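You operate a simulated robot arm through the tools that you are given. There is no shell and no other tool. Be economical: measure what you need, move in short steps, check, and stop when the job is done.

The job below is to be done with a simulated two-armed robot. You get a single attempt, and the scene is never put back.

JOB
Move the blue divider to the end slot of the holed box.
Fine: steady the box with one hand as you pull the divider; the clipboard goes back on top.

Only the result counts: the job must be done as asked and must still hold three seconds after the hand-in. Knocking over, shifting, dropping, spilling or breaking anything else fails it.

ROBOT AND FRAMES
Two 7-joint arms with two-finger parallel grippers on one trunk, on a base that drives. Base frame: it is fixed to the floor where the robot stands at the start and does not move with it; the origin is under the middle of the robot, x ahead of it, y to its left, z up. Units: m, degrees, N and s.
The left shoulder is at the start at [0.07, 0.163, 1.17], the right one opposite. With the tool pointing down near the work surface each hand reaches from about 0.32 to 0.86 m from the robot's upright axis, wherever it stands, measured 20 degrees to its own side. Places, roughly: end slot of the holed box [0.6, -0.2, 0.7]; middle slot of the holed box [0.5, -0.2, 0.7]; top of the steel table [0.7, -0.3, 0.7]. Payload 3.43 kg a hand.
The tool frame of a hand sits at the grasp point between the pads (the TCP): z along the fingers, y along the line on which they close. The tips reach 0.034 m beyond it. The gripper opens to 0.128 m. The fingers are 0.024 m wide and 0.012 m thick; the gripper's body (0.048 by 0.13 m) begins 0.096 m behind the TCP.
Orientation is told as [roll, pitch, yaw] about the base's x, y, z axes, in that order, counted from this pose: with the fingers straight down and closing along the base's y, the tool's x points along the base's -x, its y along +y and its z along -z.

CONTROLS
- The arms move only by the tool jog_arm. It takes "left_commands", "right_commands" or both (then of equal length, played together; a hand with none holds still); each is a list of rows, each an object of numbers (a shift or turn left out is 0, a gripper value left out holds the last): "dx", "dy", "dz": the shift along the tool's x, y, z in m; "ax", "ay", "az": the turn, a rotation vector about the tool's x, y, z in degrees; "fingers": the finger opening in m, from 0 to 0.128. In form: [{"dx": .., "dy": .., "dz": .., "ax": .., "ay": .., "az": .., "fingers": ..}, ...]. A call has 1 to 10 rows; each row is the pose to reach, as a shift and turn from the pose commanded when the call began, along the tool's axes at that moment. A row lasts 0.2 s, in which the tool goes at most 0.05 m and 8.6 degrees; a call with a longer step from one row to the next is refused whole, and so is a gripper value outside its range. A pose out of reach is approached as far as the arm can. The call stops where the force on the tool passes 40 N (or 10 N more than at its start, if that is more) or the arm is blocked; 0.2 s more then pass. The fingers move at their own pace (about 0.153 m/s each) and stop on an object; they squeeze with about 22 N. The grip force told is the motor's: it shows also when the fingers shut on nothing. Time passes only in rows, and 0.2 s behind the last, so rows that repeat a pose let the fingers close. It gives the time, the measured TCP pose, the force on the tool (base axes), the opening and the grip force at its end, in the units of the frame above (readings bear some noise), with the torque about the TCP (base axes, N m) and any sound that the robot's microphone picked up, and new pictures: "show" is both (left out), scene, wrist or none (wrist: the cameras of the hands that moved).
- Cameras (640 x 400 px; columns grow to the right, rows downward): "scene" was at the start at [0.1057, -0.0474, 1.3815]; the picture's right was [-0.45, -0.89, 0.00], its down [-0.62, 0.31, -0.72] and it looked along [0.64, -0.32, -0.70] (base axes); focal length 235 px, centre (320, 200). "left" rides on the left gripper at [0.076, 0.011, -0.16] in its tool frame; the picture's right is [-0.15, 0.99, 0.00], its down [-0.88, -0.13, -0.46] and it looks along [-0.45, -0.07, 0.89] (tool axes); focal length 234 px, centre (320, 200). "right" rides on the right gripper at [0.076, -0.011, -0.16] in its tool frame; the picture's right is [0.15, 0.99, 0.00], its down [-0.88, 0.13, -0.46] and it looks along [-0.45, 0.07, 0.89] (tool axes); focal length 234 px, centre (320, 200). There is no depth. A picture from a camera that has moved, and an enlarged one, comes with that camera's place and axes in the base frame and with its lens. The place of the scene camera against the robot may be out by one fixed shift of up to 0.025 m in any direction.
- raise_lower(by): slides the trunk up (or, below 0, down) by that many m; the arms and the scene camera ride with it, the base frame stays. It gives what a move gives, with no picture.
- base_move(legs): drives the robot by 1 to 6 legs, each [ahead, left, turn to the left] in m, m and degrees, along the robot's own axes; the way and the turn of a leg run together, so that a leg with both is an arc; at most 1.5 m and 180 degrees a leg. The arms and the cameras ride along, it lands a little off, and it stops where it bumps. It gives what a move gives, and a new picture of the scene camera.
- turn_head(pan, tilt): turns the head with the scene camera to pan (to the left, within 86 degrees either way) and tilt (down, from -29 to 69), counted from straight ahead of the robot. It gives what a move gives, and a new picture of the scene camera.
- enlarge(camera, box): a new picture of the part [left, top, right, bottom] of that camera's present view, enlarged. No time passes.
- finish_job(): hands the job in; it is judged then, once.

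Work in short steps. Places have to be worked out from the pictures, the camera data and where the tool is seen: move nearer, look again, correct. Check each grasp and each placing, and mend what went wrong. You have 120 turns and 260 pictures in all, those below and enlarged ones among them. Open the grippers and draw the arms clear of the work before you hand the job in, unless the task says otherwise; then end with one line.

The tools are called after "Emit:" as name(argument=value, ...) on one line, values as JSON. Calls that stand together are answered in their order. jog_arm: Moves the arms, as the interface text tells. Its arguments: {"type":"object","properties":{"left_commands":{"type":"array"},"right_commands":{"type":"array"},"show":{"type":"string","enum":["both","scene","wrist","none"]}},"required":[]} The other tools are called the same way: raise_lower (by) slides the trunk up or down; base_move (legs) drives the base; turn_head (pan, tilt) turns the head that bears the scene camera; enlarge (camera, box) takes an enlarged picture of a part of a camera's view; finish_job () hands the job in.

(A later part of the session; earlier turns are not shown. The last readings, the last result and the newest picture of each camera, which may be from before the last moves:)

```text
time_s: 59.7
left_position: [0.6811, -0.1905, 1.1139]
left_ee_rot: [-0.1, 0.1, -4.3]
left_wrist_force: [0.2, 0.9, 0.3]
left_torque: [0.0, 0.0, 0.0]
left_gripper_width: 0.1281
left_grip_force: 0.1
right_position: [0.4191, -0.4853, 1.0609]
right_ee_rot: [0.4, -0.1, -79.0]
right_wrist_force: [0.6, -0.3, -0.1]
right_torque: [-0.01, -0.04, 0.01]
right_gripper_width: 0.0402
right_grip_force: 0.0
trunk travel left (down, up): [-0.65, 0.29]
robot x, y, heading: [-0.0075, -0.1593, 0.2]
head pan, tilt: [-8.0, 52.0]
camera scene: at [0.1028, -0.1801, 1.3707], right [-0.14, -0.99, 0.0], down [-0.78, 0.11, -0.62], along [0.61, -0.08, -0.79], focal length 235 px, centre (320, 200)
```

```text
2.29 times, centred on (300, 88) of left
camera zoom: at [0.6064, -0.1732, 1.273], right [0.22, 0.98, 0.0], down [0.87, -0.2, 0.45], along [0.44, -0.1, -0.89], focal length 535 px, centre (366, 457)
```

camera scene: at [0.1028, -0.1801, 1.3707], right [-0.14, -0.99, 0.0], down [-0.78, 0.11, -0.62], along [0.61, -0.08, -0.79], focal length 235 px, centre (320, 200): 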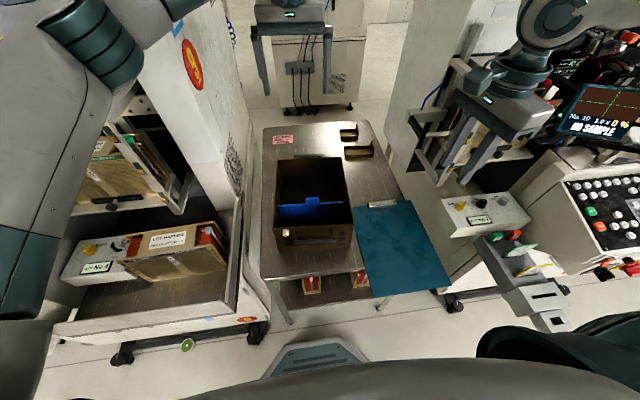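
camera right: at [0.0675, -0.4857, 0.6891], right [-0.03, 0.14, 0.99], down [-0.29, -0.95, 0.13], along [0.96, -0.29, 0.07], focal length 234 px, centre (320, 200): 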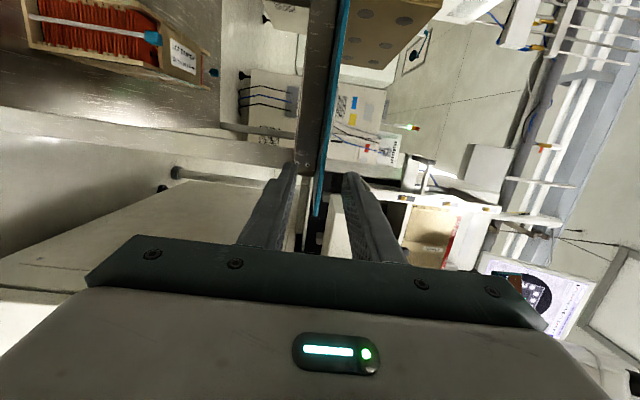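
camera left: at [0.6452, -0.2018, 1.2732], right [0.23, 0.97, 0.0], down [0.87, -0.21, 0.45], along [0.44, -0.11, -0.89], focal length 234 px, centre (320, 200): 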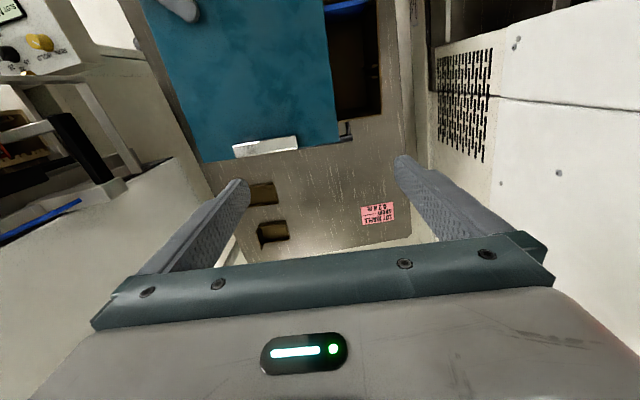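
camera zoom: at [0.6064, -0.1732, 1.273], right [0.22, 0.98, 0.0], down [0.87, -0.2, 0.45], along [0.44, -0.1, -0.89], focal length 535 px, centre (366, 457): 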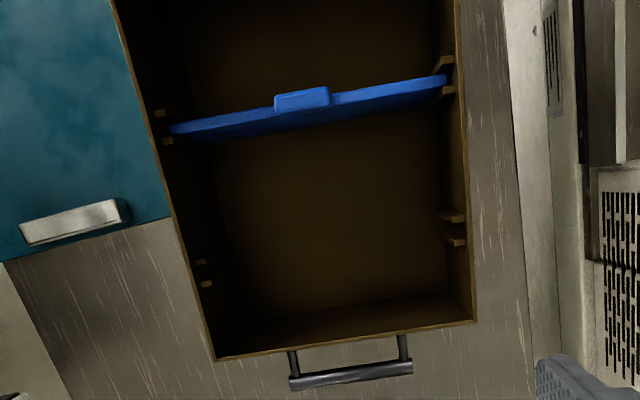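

The divider sits in the middle slot at x≈0.547. The end slot's rails are at x≈0.645 and the box yaw is about -4.6°. I bring the left hand over the near part of the box's left wall to steady it.

Emit:
jog_arm(left_commands=[{"dx": 0.04, "dy": 0.015}, {"dx": 0.08, "dy": 0.03, "dz": 0.015}, {"dx": 0.12, "dy": 0.045, "dz": 0.035}, {"dx": 0.16, "dy": 0.06, "dz": 0.055}, {"dx": 0.195, "dy": 0.075, "dz": 0.08}, {"dx": 0.22, "dy": 0.088, "dz": 0.1}, {"dx": 0.233, "dy": 0.088, "dz": 0.114, "fingers": 0.07}], show="both")

```text
time_s: 61.3
left_position: [0.4531, -0.0859, 1.0005]
left_ee_rot: [0.0, 0.2, -4.4]
left_wrist_force: [-0.6, -0.5, 0.1]
left_torque: [-0.01, 0.0, 0.0]
left_gripper_width: 0.0701
left_grip_force: 0.0
right_position: [0.42, -0.4858, 1.0595]
right_ee_rot: [0.2, -0.1, -78.9]
right_wrist_force: [0.6, -0.8, -0.5]
right_torque: [0.05, 0.03, -0.03]
right_gripper_width: 0.0397
right_grip_force: 0.1
trunk travel left (down, up): [-0.65, 0.29]
robot x, y, heading: [-0.0036, -0.1592, 0.1]
head pan, tilt: [-8.0, 52.0]
camera scene: at [0.103, -0.1805, 1.3707], right [-0.14, -0.99, 0.0], down [-0.78, 0.11, -0.62], along [0.61, -0.08, -0.79], focal length 235 px, centre (320, 200)
camera left: at [0.3785, -0.0695, 1.1606], right [0.22, 0.98, 0.0], down [0.87, -0.2, 0.45], along [0.44, -0.1, -0.89], focal length 234 px, centre (320, 200)
```

scene: 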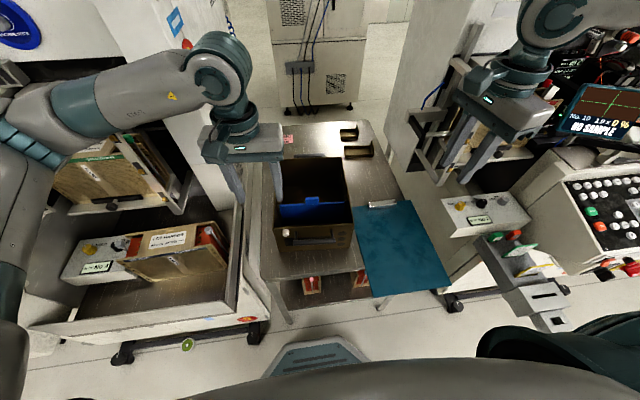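
left: 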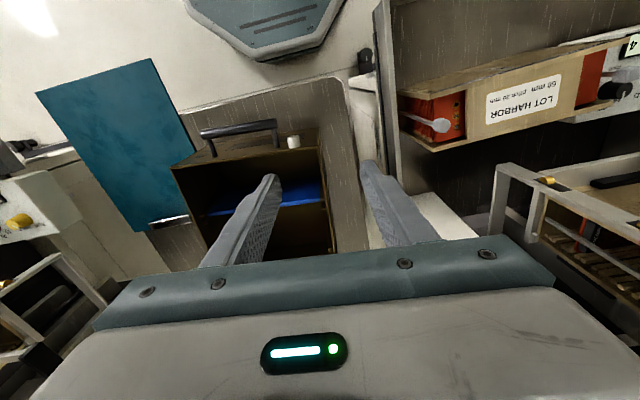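

The left wall lies between the fingers. I move forward 3 cm, clear of the front corner, and descend to just above the rim.

Emit:
jog_arm(left_commands=[{"dx": -0.0325, "dy": -0.0036}, {"dx": -0.0325, "dy": -0.0036, "dz": 0.04}, {"dx": -0.0325, "dy": -0.0036, "dz": 0.08}, {"dx": -0.0325, "dy": -0.0036, "dz": 0.115}], show="both")

```text
time_s: 62.3
left_position: [0.4879, -0.0905, 0.8814]
left_ee_rot: [0.0, 0.0, -4.3]
left_wrist_force: [-0.2, 0.1, -0.5]
left_torque: [-0.01, 0.01, 0.02]
left_gripper_width: 0.07
left_grip_force: 0.0
right_position: [0.4196, -0.485, 1.0602]
right_ee_rot: [0.3, 0.0, -78.8]
right_wrist_force: [1.0, 0.4, 0.0]
right_torque: [-0.01, -0.02, 0.04]
right_gripper_width: 0.0399
right_grip_force: 0.0
trunk travel left (down, up): [-0.65, 0.29]
robot x, y, heading: [-0.0032, -0.1608, -0.1]
head pan, tilt: [-8.0, 52.0]
camera scene: at [0.1033, -0.1796, 1.3707], right [-0.14, -0.99, 0.0], down [-0.78, 0.11, -0.62], along [0.61, -0.08, -0.79], focal length 235 px, centre (320, 200)
camera left: at [0.4127, -0.0735, 1.041], right [0.22, 0.98, 0.0], down [0.87, -0.2, 0.46], along [0.44, -0.1, -0.89], focal length 234 px, centre (320, 200)
```

scene: 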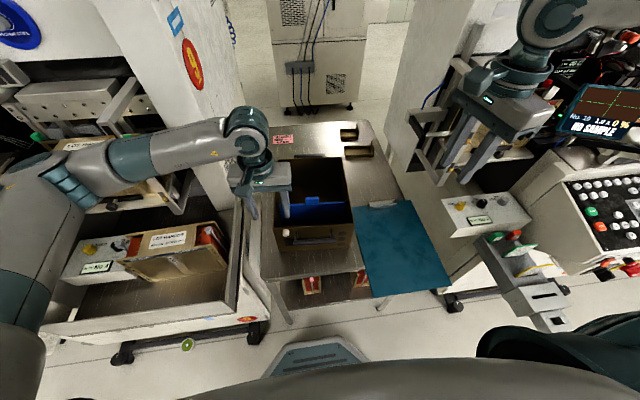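
left: 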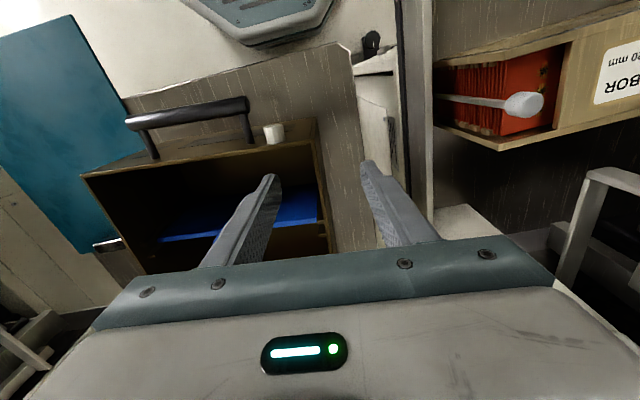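

Well centred. I descend over the wall and close on it.

Emit:
jog_arm(left_commands=[{"dz": 0.025}, {"dz": 0.048}, {"dz": 0.048, "fingers": 0.03}, {"dz": 0.048, "fingers": 0.0}, {"dz": 0.048}], show="both")

```text
time_s: 63.5
left_position: [0.4857, -0.091, 0.837]
left_ee_rot: [0.0, 0.0, -4.3]
left_wrist_force: [-0.9, -1.9, 0.0]
left_torque: [-0.13, -0.75, 0.17]
left_gripper_width: 0.0043
left_grip_force: 22.0
right_position: [0.4186, -0.486, 1.0624]
right_ee_rot: [0.4, 0.0, -78.9]
right_wrist_force: [0.1, 0.6, -0.1]
right_torque: [0.03, -0.01, -0.02]
right_gripper_width: 0.04
right_grip_force: 0.2
trunk travel left (down, up): [-0.65, 0.29]
robot x, y, heading: [-0.0037, -0.1595, 0.2]
head pan, tilt: [-8.0, 52.0]
camera scene: at [0.1026, -0.1803, 1.3707], right [-0.14, -0.99, 0.0], down [-0.78, 0.11, -0.62], along [0.61, -0.08, -0.79], focal length 235 px, centre (320, 200)
camera left: at [0.4118, -0.0744, 0.9965], right [0.22, 0.98, 0.0], down [0.87, -0.2, 0.46], along [0.44, -0.1, -0.89], focal length 234 px, centre (320, 200)
```

scene: 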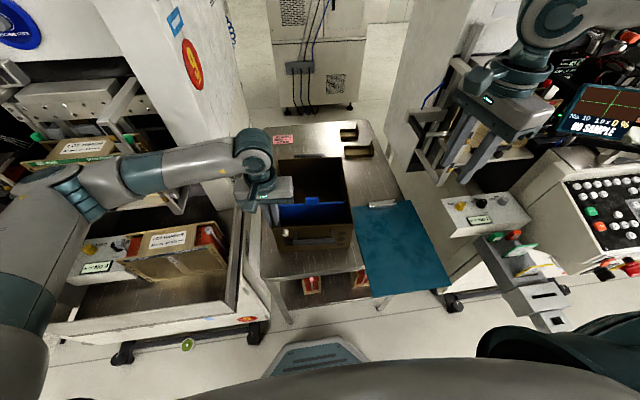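
left: 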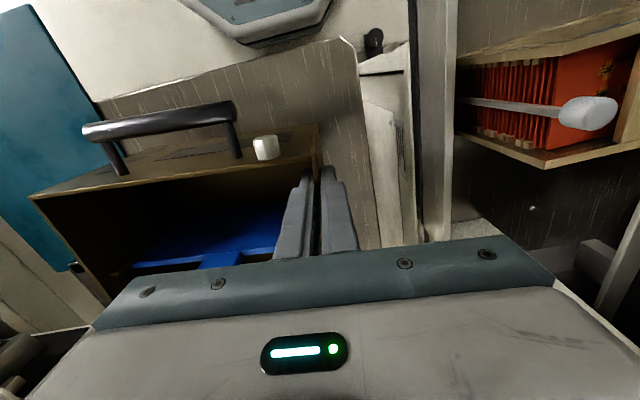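

The box wall is held (4.3 mm). Now I bring the right hand toward the divider, first stopping short to look.

Emit:
jog_arm(right_commands=[{"dx": 0.03, "dy": 0.03, "az": 3}, {"dx": 0.06, "dy": 0.06, "az": 6}, {"dx": 0.09, "dy": 0.09, "az": 9}, {"dx": 0.12, "dy": 0.115, "az": 12}, {"dx": 0.145, "dy": 0.14, "az": 15, "dz": 0.02}, {"dx": 0.17, "dy": 0.165, "az": 15.7, "dz": 0.04}], show="both")

```text
time_s: 64.9
left_position: [0.4865, -0.091, 0.8382]
left_ee_rot: [0.0, 0.2, -4.3]
left_wrist_force: [2.1, 1.9, 0.2]
left_torque: [-0.07, 0.63, -0.02]
left_gripper_width: 0.0042
left_grip_force: 21.7
right_position: [0.5438, -0.2958, 1.0264]
right_ee_rot: [0.3, 0.1, -94.7]
right_wrist_force: [-0.5, 0.2, -0.6]
right_torque: [-0.02, -0.03, 0.02]
right_gripper_width: 0.0401
right_grip_force: 0.1
right hand out of reach, approached as far as the arm can: row 6
trunk travel left (down, up): [-0.65, 0.29]
robot x, y, heading: [-0.0044, -0.1592, 0.2]
head pan, tilt: [-8.0, 52.0]
camera scene: at [0.103, -0.1798, 1.3708], right [-0.14, -0.99, 0.0], down [-0.78, 0.11, -0.62], along [0.61, -0.08, -0.79], focal length 235 px, centre (320, 200)
camera right: at [0.5389, -0.2212, 1.1848], right [1.0, 0.06, 0.01], down [0.05, -0.89, 0.45], along [0.03, -0.45, -0.89], focal length 234 px, centre (320, 200)
```

scene: 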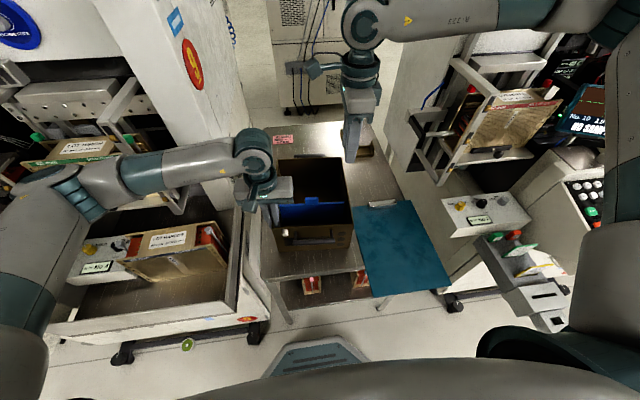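
right: 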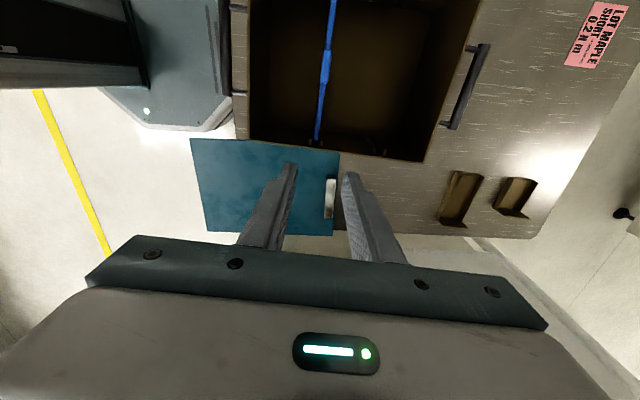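

The tab is at about (0.5475,-0.205). Before gripping, I check the right hand can reach above the end slot (x≈0.645) in this orientation.

Emit:
jog_arm(right_commands=[{"dx": 0.03, "dy": 0.02}, {"dx": 0.06, "dy": 0.045}, {"dx": 0.09, "dy": 0.07}, {"dx": 0.094, "dy": 0.093}], show="both")

```text
time_s: 65.9
left_position: [0.4859, -0.0906, 0.8361]
left_ee_rot: [0.0, 0.2, -4.4]
left_wrist_force: [0.3, 0.6, -0.2]
left_torque: [0.06, -0.23, 0.06]
left_gripper_width: 0.0039
left_grip_force: 22.0
right_position: [0.572, -0.3097, 1.0346]
right_ee_rot: [0.2, 0.0, -94.6]
right_wrist_force: [-0.5, 0.2, 0.3]
right_torque: [-0.01, -0.02, 0.01]
right_gripper_width: 0.04
right_grip_force: 0.1
right hand out of reach, approached as far as the arm can: row 1, 2, 3, 4
trunk travel left (down, up): [-0.65, 0.29]
robot x, y, heading: [-0.0038, -0.1614, 0.1]
head pan, tilt: [-8.0, 52.0]
camera scene: at [0.1029, -0.1798, 1.3707], right [-0.14, -0.99, 0.0], down [-0.78, 0.11, -0.62], along [0.61, -0.08, -0.79], focal length 235 px, centre (320, 200)
camera right: at [0.5675, -0.2334, 1.1946], right [1.0, 0.07, 0.01], down [0.06, -0.89, 0.45], along [0.04, -0.45, -0.89], focal length 234 px, centre (320, 200)
```

scene: 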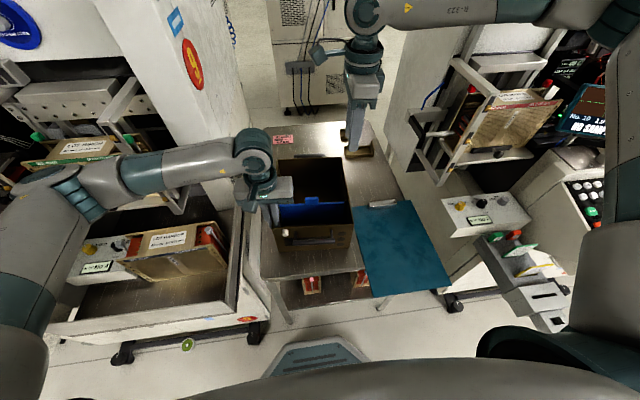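
right: 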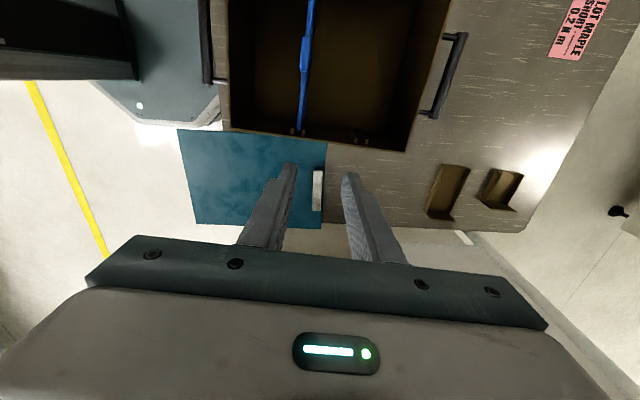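

This orientation doesn't reach with the right arm, so I swap roles: the left hand takes the divider and the right hand steadies the right wall. I release the wall and raise the left, while the right backs off and turns to close along y.

Emit:
jog_arm(left_commands=[{"fingers": 0.05}, {}, {"dz": -0.03}, {"dz": -0.07}, {"dz": -0.11}, {"dz": -0.15}, {"dz": -0.19}, {"dz": -0.22}, {"dz": -0.22}, {"dz": -0.22}], right_commands=[{"dx": -0.02}, {"dx": -0.05}, {"dx": -0.09, "az": -5}, {"dx": -0.12, "az": -13}, {"dx": -0.14, "az": -21}, {"dx": -0.14, "az": -29}, {"dx": -0.14, "az": -37}, {"dx": -0.14, "az": -45}, {"dx": -0.14, "az": -53}, {"dx": -0.14, "az": -61}], show="none")

Emit:
jog_arm(right_commands=[{"az": -8}, {"az": -16}, {"az": -24}, {"az": -29}], show="none")

Emit:
base_move(legs=[[0.06, 0, 0]])

```text
time_s: 68.1
left_position: [0.4879, -0.0917, 1.0608]
left_ee_rot: [0.0, 0.0, -4.3]
left_wrist_force: [-0.8, 0.1, 0.6]
left_torque: [-0.04, 0.0, 0.02]
left_gripper_width: 0.0499
left_grip_force: 0.0
right_position: [0.5621, -0.4506, 1.0378]
right_ee_rot: [0.2, -0.2, -33.5]
right_wrist_force: [-0.5, -0.5, 0.8]
right_torque: [-0.02, 0.02, -0.01]
right_gripper_width: 0.0399
right_grip_force: 0.0
trunk travel left (down, up): [-0.65, 0.29]
robot x, y, heading: [-0.0027, -0.1608, -0.1]
head pan, tilt: [-8.0, 52.0]
```

```text
time_s: 69.1
left_position: [0.487, -0.0913, 1.0594]
left_ee_rot: [0.0, 0.2, -4.3]
left_wrist_force: [0.3, -0.4, 0.2]
left_torque: [0.02, -0.03, -0.05]
left_gripper_width: 0.0502
left_grip_force: 0.0
right_position: [0.5616, -0.4507, 1.0371]
right_ee_rot: [0.1, -0.3, -4.6]
right_wrist_force: [-0.3, -0.1, -0.4]
right_torque: [0.01, -0.02, -0.02]
right_gripper_width: 0.04
right_grip_force: 0.1
trunk travel left (down, up): [-0.65, 0.29]
robot x, y, heading: [-0.0038, -0.1575, 0.1]
head pan, tilt: [-8.0, 52.0]
```

```text
time_s: 70.0
left_position: [0.5429, -0.0901, 1.0611]
left_ee_rot: [-0.1, 0.1, -4.3]
left_wrist_force: [0.1, 0.0, 1.1]
left_torque: [0.01, 0.01, -0.01]
left_gripper_width: 0.0501
left_grip_force: 0.1
right_position: [0.6178, -0.4503, 1.0383]
right_ee_rot: [0.1, -0.3, -4.5]
right_wrist_force: [-0.6, -0.6, -0.3]
right_torque: [0.01, 0.04, 0.01]
right_gripper_width: 0.0398
right_grip_force: 0.0
trunk travel left (down, up): [-0.65, 0.29]
robot x, y, heading: [0.0559, -0.1556, 0.6]
head pan, tilt: [-8.0, 52.0]
camera scene: at [0.1579, -0.1796, 1.3709], right [-0.14, -0.99, 0.0], down [-0.78, 0.11, -0.62], along [0.61, -0.08, -0.79], focal length 235 px, centre (320, 200)
```

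scene: 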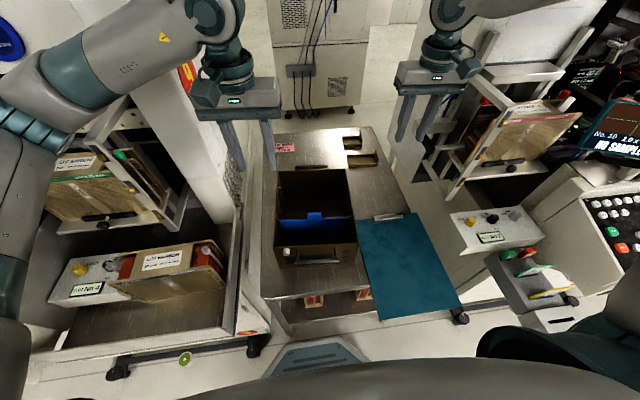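

Now the left hand turns (closing along x) while moving over the box.

Emit:
jog_arm(left_commands=[{"az": 8.5, "dy": -0.01}, {"az": 17, "dy": -0.02, "dx": -0.01}, {"az": 25.5, "dy": -0.03, "dx": -0.02}, {"az": 34, "dy": -0.045, "dx": -0.03}, {"az": 42.5, "dy": -0.06, "dx": -0.04}, {"az": 51, "dy": -0.075, "dx": -0.05}, {"az": 59.5, "dy": -0.09, "dx": -0.06}, {"az": 68, "dy": -0.105, "dx": -0.065}, {"az": 76.5, "dy": -0.105, "dx": -0.065}, {"az": 85, "dy": -0.105, "dx": -0.065}], show="none")

Emit:
jog_arm(left_commands=[{"az": 5}, {"az": 5}], show="both")

```text
time_s: 72.2
left_position: [0.5983, -0.1959, 1.0624]
left_ee_rot: [0.0, -0.3, -78.1]
left_wrist_force: [-0.5, 0.5, 0.7]
left_torque: [-0.09, -0.06, -0.03]
left_gripper_width: 0.0499
left_grip_force: 0.0
left hand out of reach, approached as far as the arm can: row 10
right_position: [0.6146, -0.4448, 1.0411]
right_ee_rot: [-0.3, -0.5, -4.4]
right_wrist_force: [-0.8, 0.6, 1.3]
right_torque: [-0.14, -0.05, -0.03]
right_gripper_width: 0.0398
right_grip_force: 0.1
trunk travel left (down, up): [-0.65, 0.29]
robot x, y, heading: [0.052, -0.1616, 0.2]
head pan, tilt: [-8.0, 52.0]
```

```text
time_s: 72.8
left_position: [0.5996, -0.1981, 1.0604]
left_ee_rot: [-0.2, 0.1, -79.1]
left_wrist_force: [0.1, 0.0, 0.0]
left_torque: [-0.06, -0.02, -0.03]
left_gripper_width: 0.0498
left_grip_force: 0.1
left hand out of reach, approached as far as the arm can: row 1, 2
right_position: [0.6184, -0.4475, 1.0383]
right_ee_rot: [0.0, -0.4, -4.4]
right_wrist_force: [-0.5, -0.4, -0.1]
right_torque: [-0.03, -0.02, 0.01]
right_gripper_width: 0.0397
right_grip_force: 0.1
trunk travel left (down, up): [-0.65, 0.29]
robot x, y, heading: [0.0503, -0.1599, -0.1]
head pan, tilt: [-8.0, 52.0]
camera scene: at [0.158, -0.1777, 1.3709], right [-0.14, -0.99, 0.0], down [-0.78, 0.11, -0.62], along [0.61, -0.08, -0.79], focal length 235 px, centre (320, 200)
camera left: at [0.5965, -0.1209, 1.2191], right [1.0, 0.04, 0.0], down [0.04, -0.89, 0.46], along [0.02, -0.46, -0.89], focal length 234 px, centre (320, 200)
```

scene: 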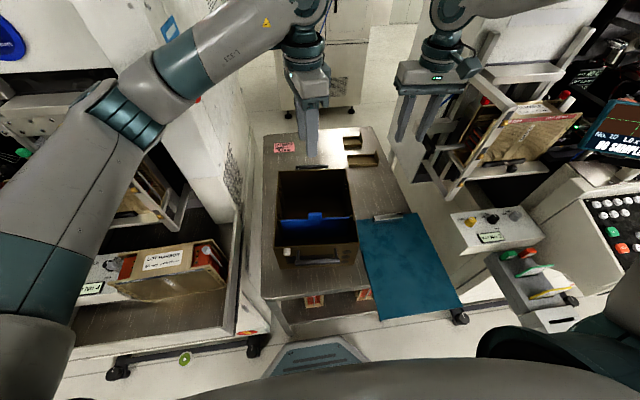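
left: 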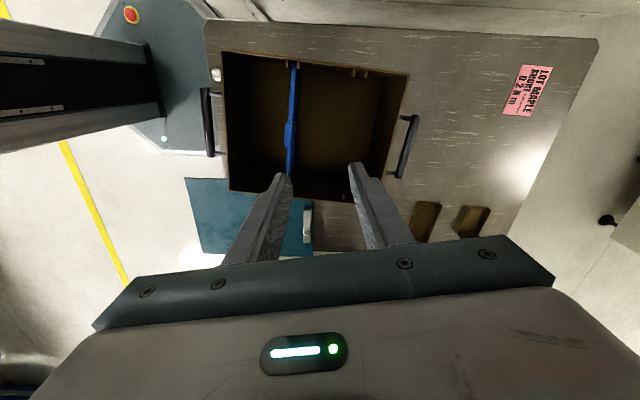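

That turn also runs out of reach. A better way is to grip the tab by its ends, closing along y, which both hands do easily and which lets the divider hang self-aligned. The left hand goes back to steady the left wall.

Emit:
jog_arm(left_commands=[{"az": -8.4, "dx": 0.02, "dy": -0.015}, {"az": -16.8, "dx": 0.04, "dy": -0.03}, {"az": -25.2, "dx": 0.06, "dy": -0.045}, {"az": -33.6, "dx": 0.08, "dy": -0.06}, {"az": -42, "dx": 0.1, "dy": -0.075}, {"az": -50.4, "dx": 0.126, "dy": -0.0895}, {"az": -58.8, "dx": 0.126, "dy": -0.0895}, {"az": -67.2, "dx": 0.126, "dy": -0.0895}, {"az": -74.6, "dx": 0.126, "dy": -0.0895}, {"az": -74.6, "dx": 0.126, "dy": -0.0895}], show="wrist")

Emit:
enlarge(camera="right", box=[0, 0, 640, 400])

```text
time_s: 75.2
left_position: [0.4963, -0.1386, 1.0595]
left_ee_rot: [3.1, -2.6, -15.6]
left_wrist_force: [-0.3, -0.4, -0.5]
left_torque: [0.0, 0.01, -0.01]
left_gripper_width: 0.0501
left_grip_force: 0.0
right_position: [0.6159, -0.5087, 1.0372]
right_ee_rot: [0.9, -0.6, -9.6]
right_wrist_force: [1.1, 1.2, -1.1]
right_torque: [-0.04, 0.04, 0.01]
right_gripper_width: 0.04
right_grip_force: 0.0
trunk travel left (down, up): [-0.65, 0.29]
robot x, y, heading: [0.0837, -0.1567, -4.9]
head pan, tilt: [-8.0, 52.0]
stopped in row 10 (left hand): the arm was blocked; the commanded pose is now the measured one
camera left: at [0.4173, -0.1137, 1.2151], right [0.4, 0.91, 0.06], down [0.79, -0.38, 0.49], along [0.47, -0.15, -0.87], focal length 234 px, centre (320, 200)
```

left: 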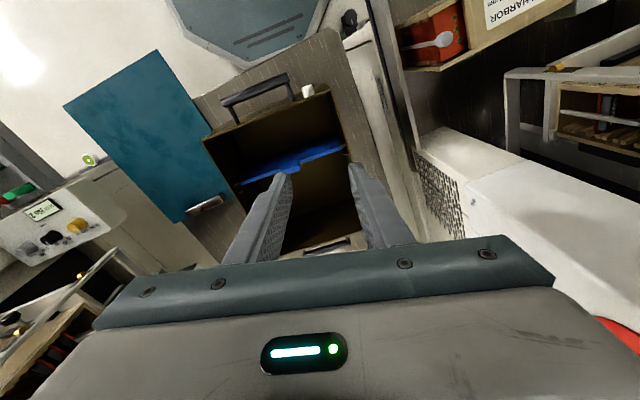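

```text
1.00 times, centred on (320, 200) of right (not enlarged: the box is as wide or as high as the picture)
camera zoom: at [0.5381, -0.5081, 1.1961], right [0.02, 1.0, 0.01], down [0.88, -0.02, 0.47], along [0.47, 0.0, -0.88], focal length 234 px, centre (320, 200)
```

zoom: 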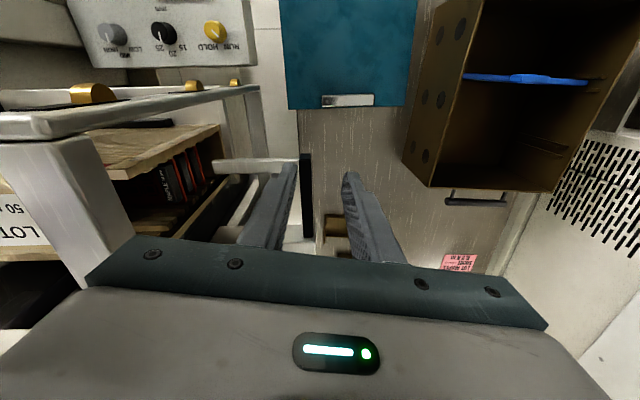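

The left arm's elbow pressed on something and pushed the base (heading now -4.9°). I look around before moving on.

Emit:
turn_head(pan=25, tilt=40)

Emit:
turn_head(pan=-8, tilt=45)

```text
time_s: 76.2
left_position: [0.4755, -0.1271, 1.0525]
left_ee_rot: [4.2, -4.4, -21.1]
left_wrist_force: [0.1, -0.5, 0.7]
left_torque: [-0.04, 0.01, -0.02]
left_gripper_width: 0.0497
left_grip_force: 0.0
right_position: [0.6147, -0.5047, 1.0393]
right_ee_rot: [0.6, -0.7, -9.7]
right_wrist_force: [-0.2, 0.2, -1.0]
right_torque: [0.01, 0.02, 0.0]
right_gripper_width: 0.0402
right_grip_force: 0.0
trunk travel left (down, up): [-0.65, 0.29]
robot x, y, heading: [0.0826, -0.1555, -4.9]
head pan, tilt: [25.0, 40.0]
camera scene: at [0.1861, -0.1528, 1.3904], right [0.34, -0.94, 0.0], down [-0.6, -0.21, -0.77], along [0.73, 0.27, -0.64], focal length 235 px, centre (320, 200)
```

scene: 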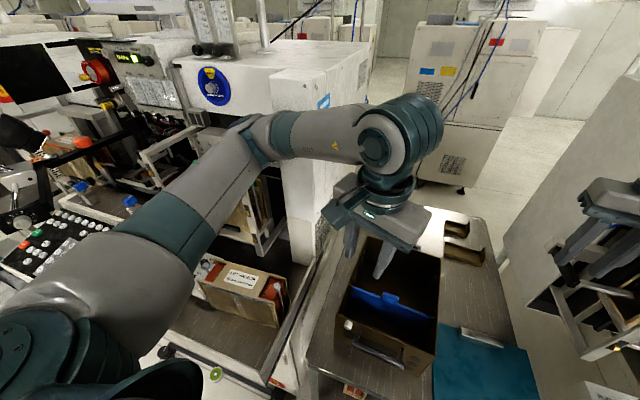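

```text
time_s: 77.2
left_position: [0.4556, -0.1158, 1.0449]
left_ee_rot: [5.7, -6.4, -26.6]
left_wrist_force: [1.2, 0.2, -0.2]
left_torque: [0.03, -0.03, 0.01]
left_gripper_width: 0.0498
left_grip_force: 0.2
right_position: [0.6156, -0.5046, 1.0428]
right_ee_rot: [0.6, -0.7, -9.7]
right_wrist_force: [-0.5, -0.1, 0.8]
right_torque: [0.01, 0.01, 0.03]
right_gripper_width: 0.0398
right_grip_force: 0.0
trunk travel left (down, up): [-0.65, 0.29]
robot x, y, heading: [0.0834, -0.1583, -4.8]
head pan, tilt: [-8.0, 45.0]
camera scene: at [0.1856, -0.1995, 1.3833], right [-0.22, -0.97, -0.01], down [-0.68, 0.16, -0.71], along [0.69, -0.15, -0.7], focal length 235 px, centre (320, 200)
```

scene: 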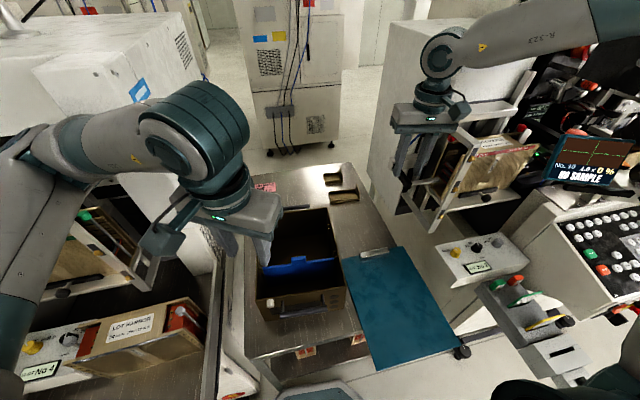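

The left elbow leans against the cabinet. I move both hands inward and up so the elbow comes away.

Emit:
jog_arm(left_commands=[{"dz": -0.02}, {"dz": -0.04, "dy": -0.02, "dx": -0.01}, {"dz": -0.06, "dy": -0.045, "dx": -0.02}, {"dz": -0.08, "dy": -0.07, "dx": -0.03}, {"dz": -0.09, "dy": -0.09, "dx": -0.04}], right_commands=[{"dx": 0.02}, {"dx": 0.04, "dy": 0.01}, {"dx": 0.06, "dy": 0.02}, {"dx": 0.08, "dy": 0.03}, {"dx": 0.1, "dy": 0.04}], show="scene")

```text
time_s: 77.5
left_position: [0.4464, -0.1066, 1.0404]
left_ee_rot: [7.4, -6.1, -28.6]
left_wrist_force: [-0.3, -0.7, -0.2]
left_torque: [-0.01, -0.03, 0.0]
left_gripper_width: 0.05
left_grip_force: 0.0
right_position: [0.6055, -0.503, 1.0378]
right_ee_rot: [0.6, -0.5, -9.6]
right_wrist_force: [0.1, -0.3, 0.2]
right_torque: [-0.01, 0.0, 0.01]
right_gripper_width: 0.04
right_grip_force: 0.0
trunk travel left (down, up): [-0.65, 0.29]
robot x, y, heading: [0.0862, -0.1554, -4.8]
head pan, tilt: [-8.0, 45.0]
stopped in row 1 (left hand): the arm was blocked; the commanded pose is now the measured one
camera scene: at [0.1857, -0.1994, 1.381], right [-0.22, -0.97, -0.01], down [-0.68, 0.16, -0.71], along [0.69, -0.15, -0.7], focal length 235 px, centre (320, 200)
```

scene: 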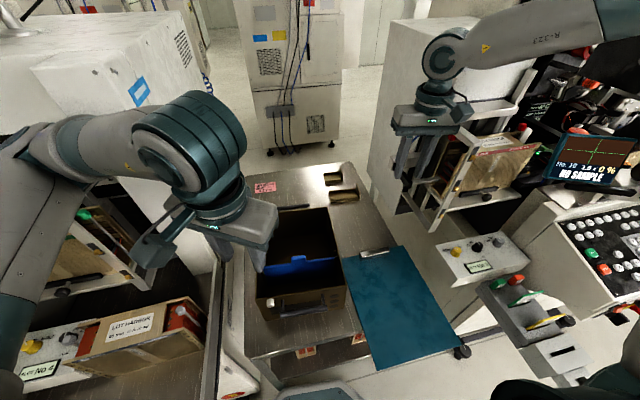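

The left stays blocked, so I bring the right hand inward first and then shift the base right and back.

Emit:
jog_arm(right_commands=[{"dx": 0.02}, {"dx": 0.05, "dy": 0.01}, {"dx": 0.08, "dy": 0.03}, {"dx": 0.11, "dy": 0.05}, {"dx": 0.14, "dy": 0.06}], show="none")

Emit:
base_move(legs=[[-0.04, -0.05, 0], [-0.05, -0.02, 0]])

```text
time_s: 78.7
left_position: [0.4245, -0.0894, 1.034]
left_ee_rot: [8.7, -7.9, -35.1]
left_wrist_force: [0.1, 0.0, -0.3]
left_torque: [0.0, -0.01, -0.02]
left_gripper_width: 0.0498
left_grip_force: 0.0
right_position: [0.4708, -0.412, 1.0448]
right_ee_rot: [0.0, -0.9, -10.0]
right_wrist_force: [0.1, 0.3, -0.4]
right_torque: [-0.02, 0.03, -0.02]
right_gripper_width: 0.04
right_grip_force: 0.1
trunk travel left (down, up): [-0.65, 0.29]
robot x, y, heading: [0.0832, -0.1555, -5.2]
head pan, tilt: [-8.0, 45.0]
```

```text
time_s: 79.4
left_position: [0.4164, -0.0803, 1.0276]
left_ee_rot: [10.0, -7.9, -37.6]
left_wrist_force: [0.8, -0.1, 0.8]
left_torque: [-0.02, 0.02, -0.02]
left_gripper_width: 0.0501
left_grip_force: 0.1
right_position: [0.4633, -0.4024, 1.0456]
right_ee_rot: [-0.7, -1.1, -10.5]
right_wrist_force: [0.3, -0.2, 0.4]
right_torque: [0.0, 0.03, -0.03]
right_gripper_width: 0.04
right_grip_force: 0.1
trunk travel left (down, up): [-0.65, 0.29]
robot x, y, heading: [0.0808, -0.1457, -5.9]
head pan, tilt: [-8.0, 45.0]
stopped in leg 1: the robot was blocked; the commanded pose is now the measured one
camera scene: at [0.1761, -0.1685, 1.3801], right [-0.24, -0.97, 0.01], down [-0.68, 0.16, -0.72], along [0.69, -0.18, -0.7], focal length 235 px, centre (320, 200)
```

scene: 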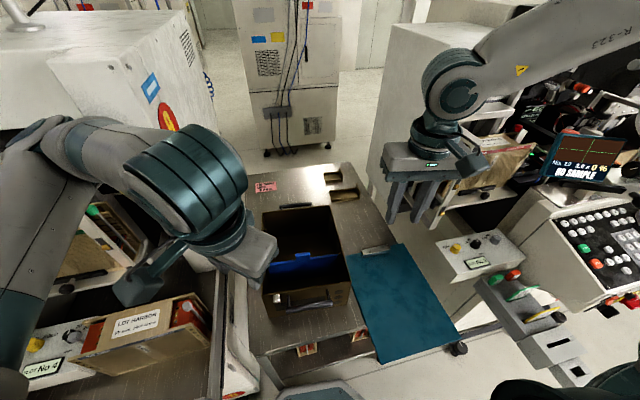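

Base is blocked too. I look left at the elbow.

Emit:
turn_head(pan=50, tilt=35)

```text
time_s: 80.7
left_position: [0.4052, -0.071, 1.0301]
left_ee_rot: [9.7, -8.8, -40.6]
left_wrist_force: [0.0, 0.2, 0.2]
left_torque: [-0.01, 0.0, 0.04]
left_gripper_width: 0.0502
left_grip_force: 0.0
right_position: [0.4329, -0.3991, 1.0525]
right_ee_rot: [-1.2, -0.9, -13.4]
right_wrist_force: [-0.9, -0.9, 0.4]
right_torque: [0.05, -0.01, -0.01]
right_gripper_width: 0.0396
right_grip_force: 0.1
trunk travel left (down, up): [-0.65, 0.29]
robot x, y, heading: [0.0626, -0.1419, -8.8]
head pan, tilt: [50.0, 35.0]
camera scene: at [0.1502, -0.0556, 1.3961], right [0.66, -0.75, 0.03], down [-0.43, -0.41, -0.81], along [0.62, 0.52, -0.59], focal length 235 px, centre (320, 200)
```

scene: 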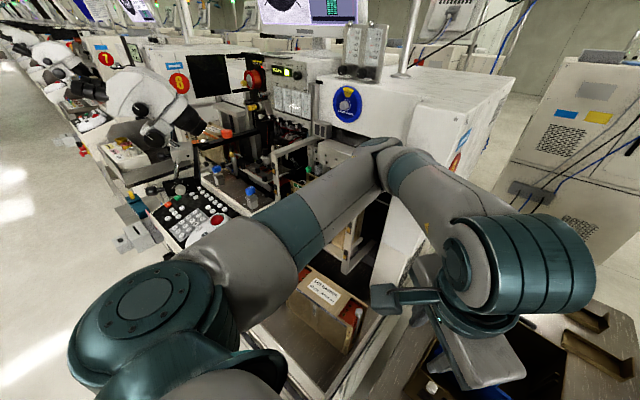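

The elbow is pressing on the left cabinet's front, so I back straight away from it.

Emit:
base_move(legs=[[-0.12, 0, 0]])

```text
time_s: 82.0
left_position: [0.3908, -0.0568, 1.0314]
left_ee_rot: [9.6, -8.5, -44.7]
left_wrist_force: [0.8, -0.1, -0.7]
left_torque: [-0.02, 0.11, 0.02]
left_gripper_width: 0.05
left_grip_force: 0.1
right_position: [0.3674, -0.3887, 1.036]
right_ee_rot: [-0.6, 0.3, -20.8]
right_wrist_force: [0.4, -1.0, -0.2]
right_torque: [0.1, 0.03, 0.02]
right_gripper_width: 0.04
right_grip_force: 0.0
trunk travel left (down, up): [-0.65, 0.29]
robot x, y, heading: [0.0125, -0.0623, -16.0]
head pan, tilt: [50.0, 35.0]
stopped in leg 1: the robot was blocked; the commanded pose is now the measured one
camera scene: at [0.1345, -0.0297, 1.3921], right [0.56, -0.83, 0.0], down [-0.49, -0.33, -0.81], along [0.67, 0.45, -0.59], focal length 235 px, centre (320, 200)
```

scene: 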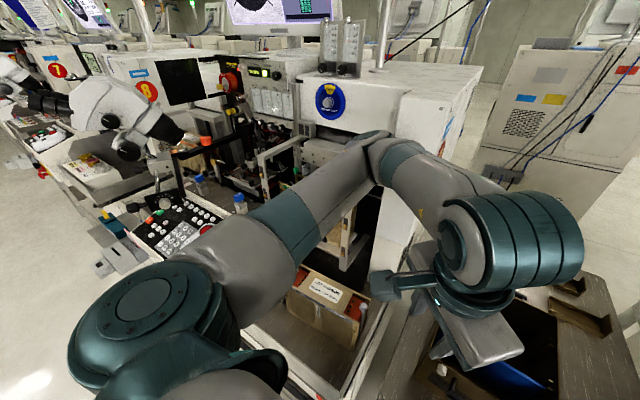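

The robot pivots around the elbow, so I zoom in to see what holds it.

Emit:
enlarge(camera="scene", box=[280, 80, 480, 260])

Emit:
turn_head(pan=10, tilt=50)

```text
2.22 times, centred on (380, 170) of scene
camera zoom: at [0.1345, -0.0297, 1.3921], right [0.56, -0.83, 0.0], down [-0.49, -0.33, -0.81], along [0.67, 0.45, -0.59], focal length 523 px, centre (187, 267)
```

zoom: 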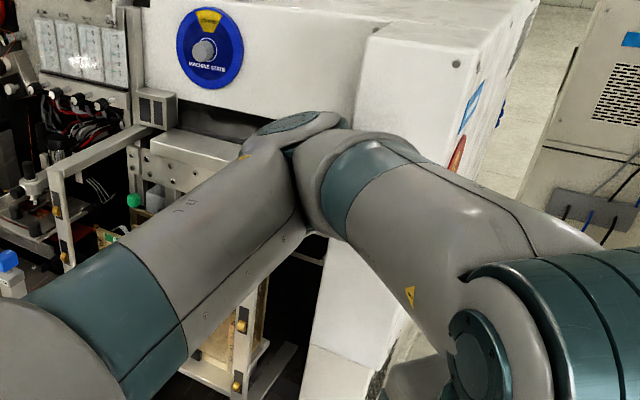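

```text
time_s: 83.0
left_position: [0.3829, -0.0493, 1.0333]
left_ee_rot: [9.6, -8.8, -47.3]
left_wrist_force: [-1.5, 0.6, 0.4]
left_torque: [-0.05, -0.2, 0.01]
left_gripper_width: 0.0501
left_grip_force: 0.1
right_position: [0.3536, -0.3776, 1.0397]
right_ee_rot: [-0.9, -0.1, -22.3]
right_wrist_force: [0.0, -0.2, -1.0]
right_torque: [-0.03, 0.01, -0.03]
right_gripper_width: 0.04
right_grip_force: 0.1
trunk travel left (down, up): [-0.65, 0.29]
robot x, y, heading: [0.0074, -0.0553, -17.5]
head pan, tilt: [10.0, 50.0]
camera scene: at [0.1321, -0.0683, 1.3723], right [-0.13, -0.99, 0.02], down [-0.77, 0.09, -0.63], along [0.63, -0.1, -0.77], focal length 235 px, centre (320, 200)
```

scene: 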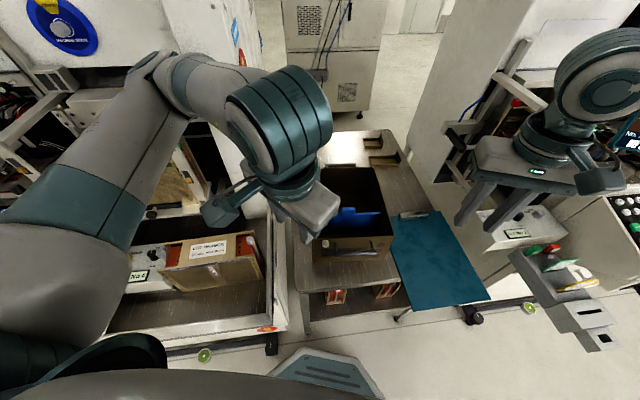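

The elbow is wedged at the cabinet's front corner. I try drawing the left hand back and inward so the elbow folds away.

Emit:
jog_arm(left_commands=[{"dy": -0.015}, {"dy": -0.03}, {"dy": -0.05}, {"dy": -0.07}], show="scene")

```text
time_s: 84.2
left_position: [0.3766, -0.0459, 1.0202]
left_ee_rot: [8.7, -10.4, -39.6]
left_wrist_force: [0.3, -0.6, -0.1]
left_torque: [0.04, -0.04, -0.01]
left_gripper_width: 0.05
left_grip_force: 0.0
left hand out of reach, approached as far as the arm can: row 1, 2, 3, 4
right_position: [0.4311, -0.3295, 1.0426]
right_ee_rot: [-1.4, -0.6, -14.1]
right_wrist_force: [-0.1, 0.8, 0.6]
right_torque: [-0.04, -0.01, 0.0]
right_gripper_width: 0.04
right_grip_force: 0.1
trunk travel left (down, up): [-0.65, 0.29]
robot x, y, heading: [0.0511, -0.0669, -9.5]
head pan, tilt: [10.0, 50.0]
stopped in row 4 (left hand): the arm was blocked; the commanded pose is now the measured one
camera scene: at [0.1649, -0.0476, 1.37], right [0.01, -1.0, 0.03], down [-0.77, -0.03, -0.64], along [0.64, -0.01, -0.77], focal length 235 px, centre (320, 200)
```

scene: 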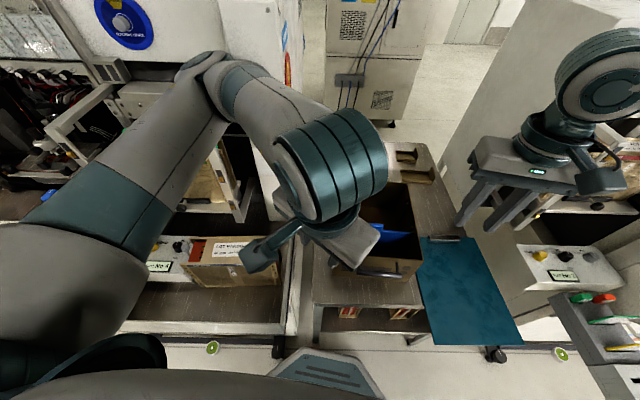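

The elbow acts as a fixed pivot, apparently caught under the cabinet's front lip. I lower the trunk a little to unhook it, as both hands have clearance below.

Emit:
raise_lower(by=-0.06)

Emit:
base_move(legs=[[-0.1, 0, 0]])

```text
time_s: 85.2
left_position: [0.3853, -0.0313, 0.9867]
left_ee_rot: [16.4, -11.0, -41.5]
left_wrist_force: [0.4, -0.5, -3.9]
left_torque: [0.05, -0.12, -0.01]
left_gripper_width: 0.0502
left_grip_force: 0.2
right_position: [0.4437, -0.3362, 1.0077]
right_ee_rot: [0.0, -0.6, -12.3]
right_wrist_force: [-0.5, -0.2, 1.5]
right_torque: [0.07, -0.05, 0.01]
right_gripper_width: 0.0399
right_grip_force: 0.1
trunk travel left (down, up): [-0.59, 0.35]
robot x, y, heading: [0.0625, -0.0675, -7.4]
head pan, tilt: [10.0, 50.0]
```

```text
time_s: 85.9
left_position: [0.3823, -0.0587, 0.9564]
left_ee_rot: [17.2, -10.1, -41.9]
left_wrist_force: [0.6, 1.7, -1.3]
left_torque: [-0.19, 0.07, -0.04]
left_gripper_width: 0.0499
left_grip_force: 0.0
right_position: [0.4398, -0.3621, 0.9726]
right_ee_rot: [1.0, -0.4, -12.5]
right_wrist_force: [-0.5, 0.7, 1.3]
right_torque: [-0.09, -0.04, 0.0]
right_gripper_width: 0.04
right_grip_force: 0.1
trunk travel left (down, up): [-0.59, 0.35]
robot x, y, heading: [0.0624, -0.0728, -7.9]
head pan, tilt: [10.0, 50.0]
stopped in leg 1: the robot was blocked; the commanded pose is now the measured one
camera scene: at [0.1683, -0.0728, 1.312], right [0.04, -1.0, 0.01], down [-0.76, -0.04, -0.64], along [0.64, 0.02, -0.77], focal length 235 px, centre (320, 200)
```

scene: 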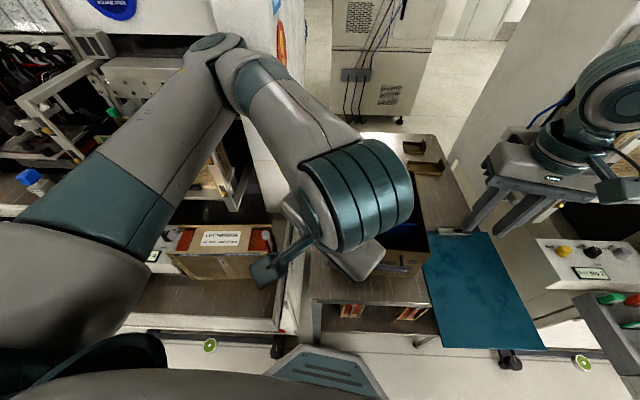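

Zoom on the elbow again.

Emit:
enlarge(camera="scene", box=[120, 0, 340, 160])

```text
2.50 times, centred on (230, 80) of scene
camera zoom: at [0.1683, -0.0728, 1.312], right [0.04, -1.0, 0.01], down [-0.76, -0.04, -0.64], along [0.64, 0.02, -0.77], focal length 588 px, centre (545, 500)
```

zoom: 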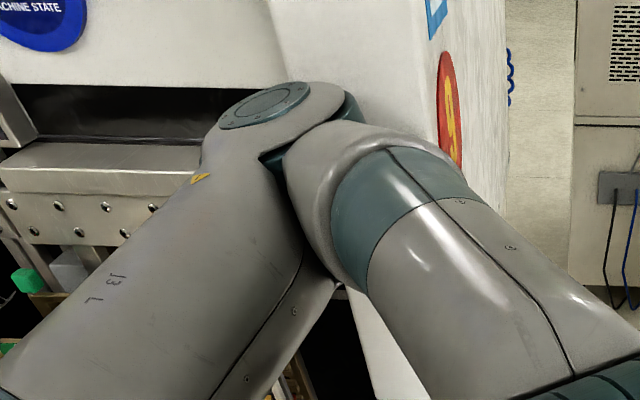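

The trunk only just finished moving, so I try backing up again.

Emit:
base_move(legs=[[-0.1, 0, 0]])

```text
time_s: 87.0
left_position: [0.2851, -0.0536, 0.958]
left_ee_rot: [17.6, -9.8, -42.0]
left_wrist_force: [-1.7, 0.1, 0.2]
left_torque: [0.0, -0.01, -0.02]
left_gripper_width: 0.0502
left_grip_force: 0.1
right_position: [0.3406, -0.3579, 0.9719]
right_ee_rot: [1.6, -0.2, -12.7]
right_wrist_force: [0.2, 0.7, -0.8]
right_torque: [0.0, 0.0, 0.03]
right_gripper_width: 0.04
right_grip_force: 0.0
trunk travel left (down, up): [-0.59, 0.35]
robot x, y, heading: [-0.0372, -0.0575, -7.8]
head pan, tilt: [10.0, 50.0]
camera scene: at [0.0701, -0.0718, 1.3134], right [0.04, -1.0, 0.0], down [-0.77, -0.03, -0.64], along [0.64, 0.02, -0.77], focal length 235 px, centre (320, 200)
```

scene: 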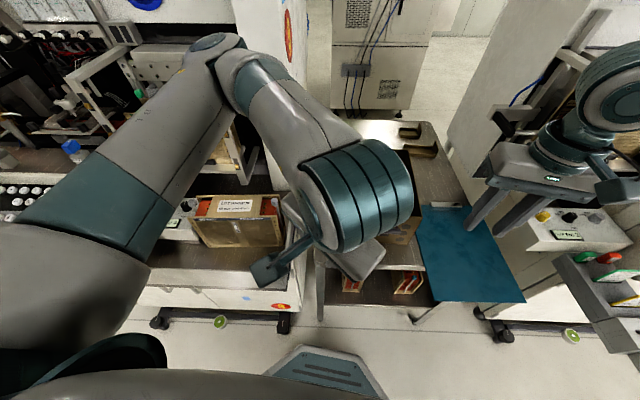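

Free again, and nothing looks displaced. I back up more, straighten the heading and restore the trunk height.

Emit:
base_move(legs=[[-0.2, 0, 0], [0, -0.08, 7.8]])

Emit:
raise_lower(by=0.06)

```text
time_s: 89.3
left_position: [0.076, -0.0566, 0.9574]
left_ee_rot: [17.6, -9.8, -34.0]
left_wrist_force: [-0.5, 0.6, 0.4]
left_torque: [0.05, -0.01, 0.02]
left_gripper_width: 0.05
left_grip_force: 0.2
right_position: [0.1762, -0.3492, 0.9695]
right_ee_rot: [1.6, -0.1, -4.6]
right_wrist_force: [0.1, -0.1, 0.4]
right_torque: [0.01, 0.0, 0.02]
right_gripper_width: 0.0397
right_grip_force: 0.0
trunk travel left (down, up): [-0.59, 0.35]
robot x, y, heading: [-0.2433, -0.1033, 0.2]
head pan, tilt: [10.0, 50.0]
camera scene: at [-0.1345, -0.1019, 1.3135], right [0.18, -0.98, 0.0], down [-0.75, -0.13, -0.64], along [0.63, 0.11, -0.77], focal length 235 px, centre (320, 200)
```

scene: 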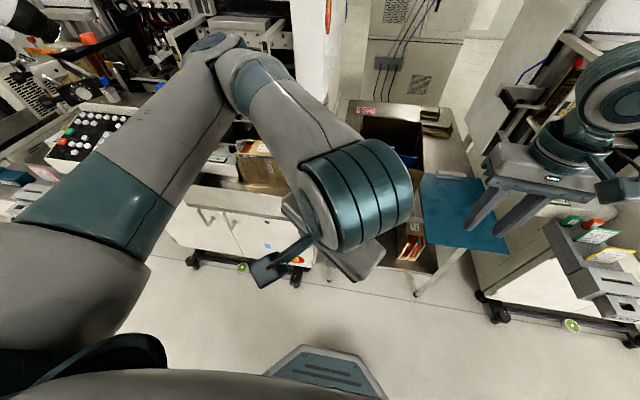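

```text
time_s: 90.3
left_position: [0.0774, -0.0562, 1.0177]
left_ee_rot: [17.6, -9.8, -34.0]
left_wrist_force: [0.0, 0.9, 0.5]
left_torque: [-0.03, 0.01, 0.02]
left_gripper_width: 0.05
left_grip_force: 0.0
right_position: [0.1762, -0.3491, 1.0289]
right_ee_rot: [1.6, -0.2, -4.7]
right_wrist_force: [-0.5, -0.9, -0.4]
right_torque: [0.01, -0.01, 0.0]
right_gripper_width: 0.0401
right_grip_force: 0.1
trunk travel left (down, up): [-0.65, 0.29]
robot x, y, heading: [-0.2409, -0.1075, 0.3]
head pan, tilt: [10.0, 50.0]
```

Now I bring the left arm back to its natural starting posture (level, yaw 0), far from the cabinets.

Emit:
jog_arm(left_commands=[{"dx": -0.0366, "dy": 0.0163, "dz": -0.0111, "ax": 1.8, "ay": 1.9, "az": -4.1}, {"dx": -0.0733, "dy": 0.0325, "dz": -0.0222, "ax": 3.7, "ay": 3.75, "az": -8.1}, {"dx": -0.11, "dy": 0.0488, "dz": -0.0332, "ax": 5.5, "ay": 5.6, "az": -12.2}, {"dx": -0.1465, "dy": 0.065, "dz": -0.0443, "ax": 7.35, "ay": 7.5, "az": -16.25}, {"dx": -0.183, "dy": 0.0813, "dz": -0.0554, "ax": 9.2, "ay": 9.4, "az": -20.3}, {"dx": -0.22, "dy": 0.0975, "dz": -0.0665, "ax": 11, "ay": 11.25, "az": -24.4}, {"dx": -0.256, "dy": 0.1138, "dz": -0.0775, "ax": 12.9, "ay": 13.1, "az": -28.4}, {"dx": -0.293, "dy": 0.13, "dz": -0.0886, "ax": 14.7, "ay": 15, "az": -32.5}, {"dx": -0.293, "dy": 0.13, "dz": -0.0886, "ax": 14.7, "ay": 15, "az": -32.5}], show="scene")

```text
time_s: 92.3
left_position: [0.3546, -0.126, 1.1921]
left_ee_rot: [-0.5, 0.5, 0.3]
left_wrist_force: [-0.5, -0.3, 0.7]
left_torque: [-0.05, 0.01, 0.03]
left_gripper_width: 0.0501
left_grip_force: 0.0
right_position: [0.1761, -0.348, 1.0307]
right_ee_rot: [1.6, -0.2, -4.6]
right_wrist_force: [-0.1, 0.2, -0.7]
right_torque: [-0.01, 0.03, -0.03]
right_gripper_width: 0.0399
right_grip_force: 0.0
trunk travel left (down, up): [-0.65, 0.29]
robot x, y, heading: [-0.2427, -0.1058, 0.3]
head pan, tilt: [10.0, 50.0]
camera scene: at [-0.1343, -0.101, 1.3734], right [0.18, -0.98, 0.0], down [-0.75, -0.13, -0.64], along [0.63, 0.11, -0.77], focal length 235 px, centre (320, 200)
```

scene: 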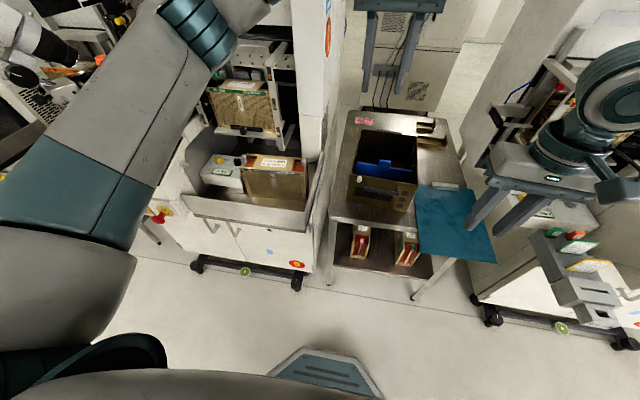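

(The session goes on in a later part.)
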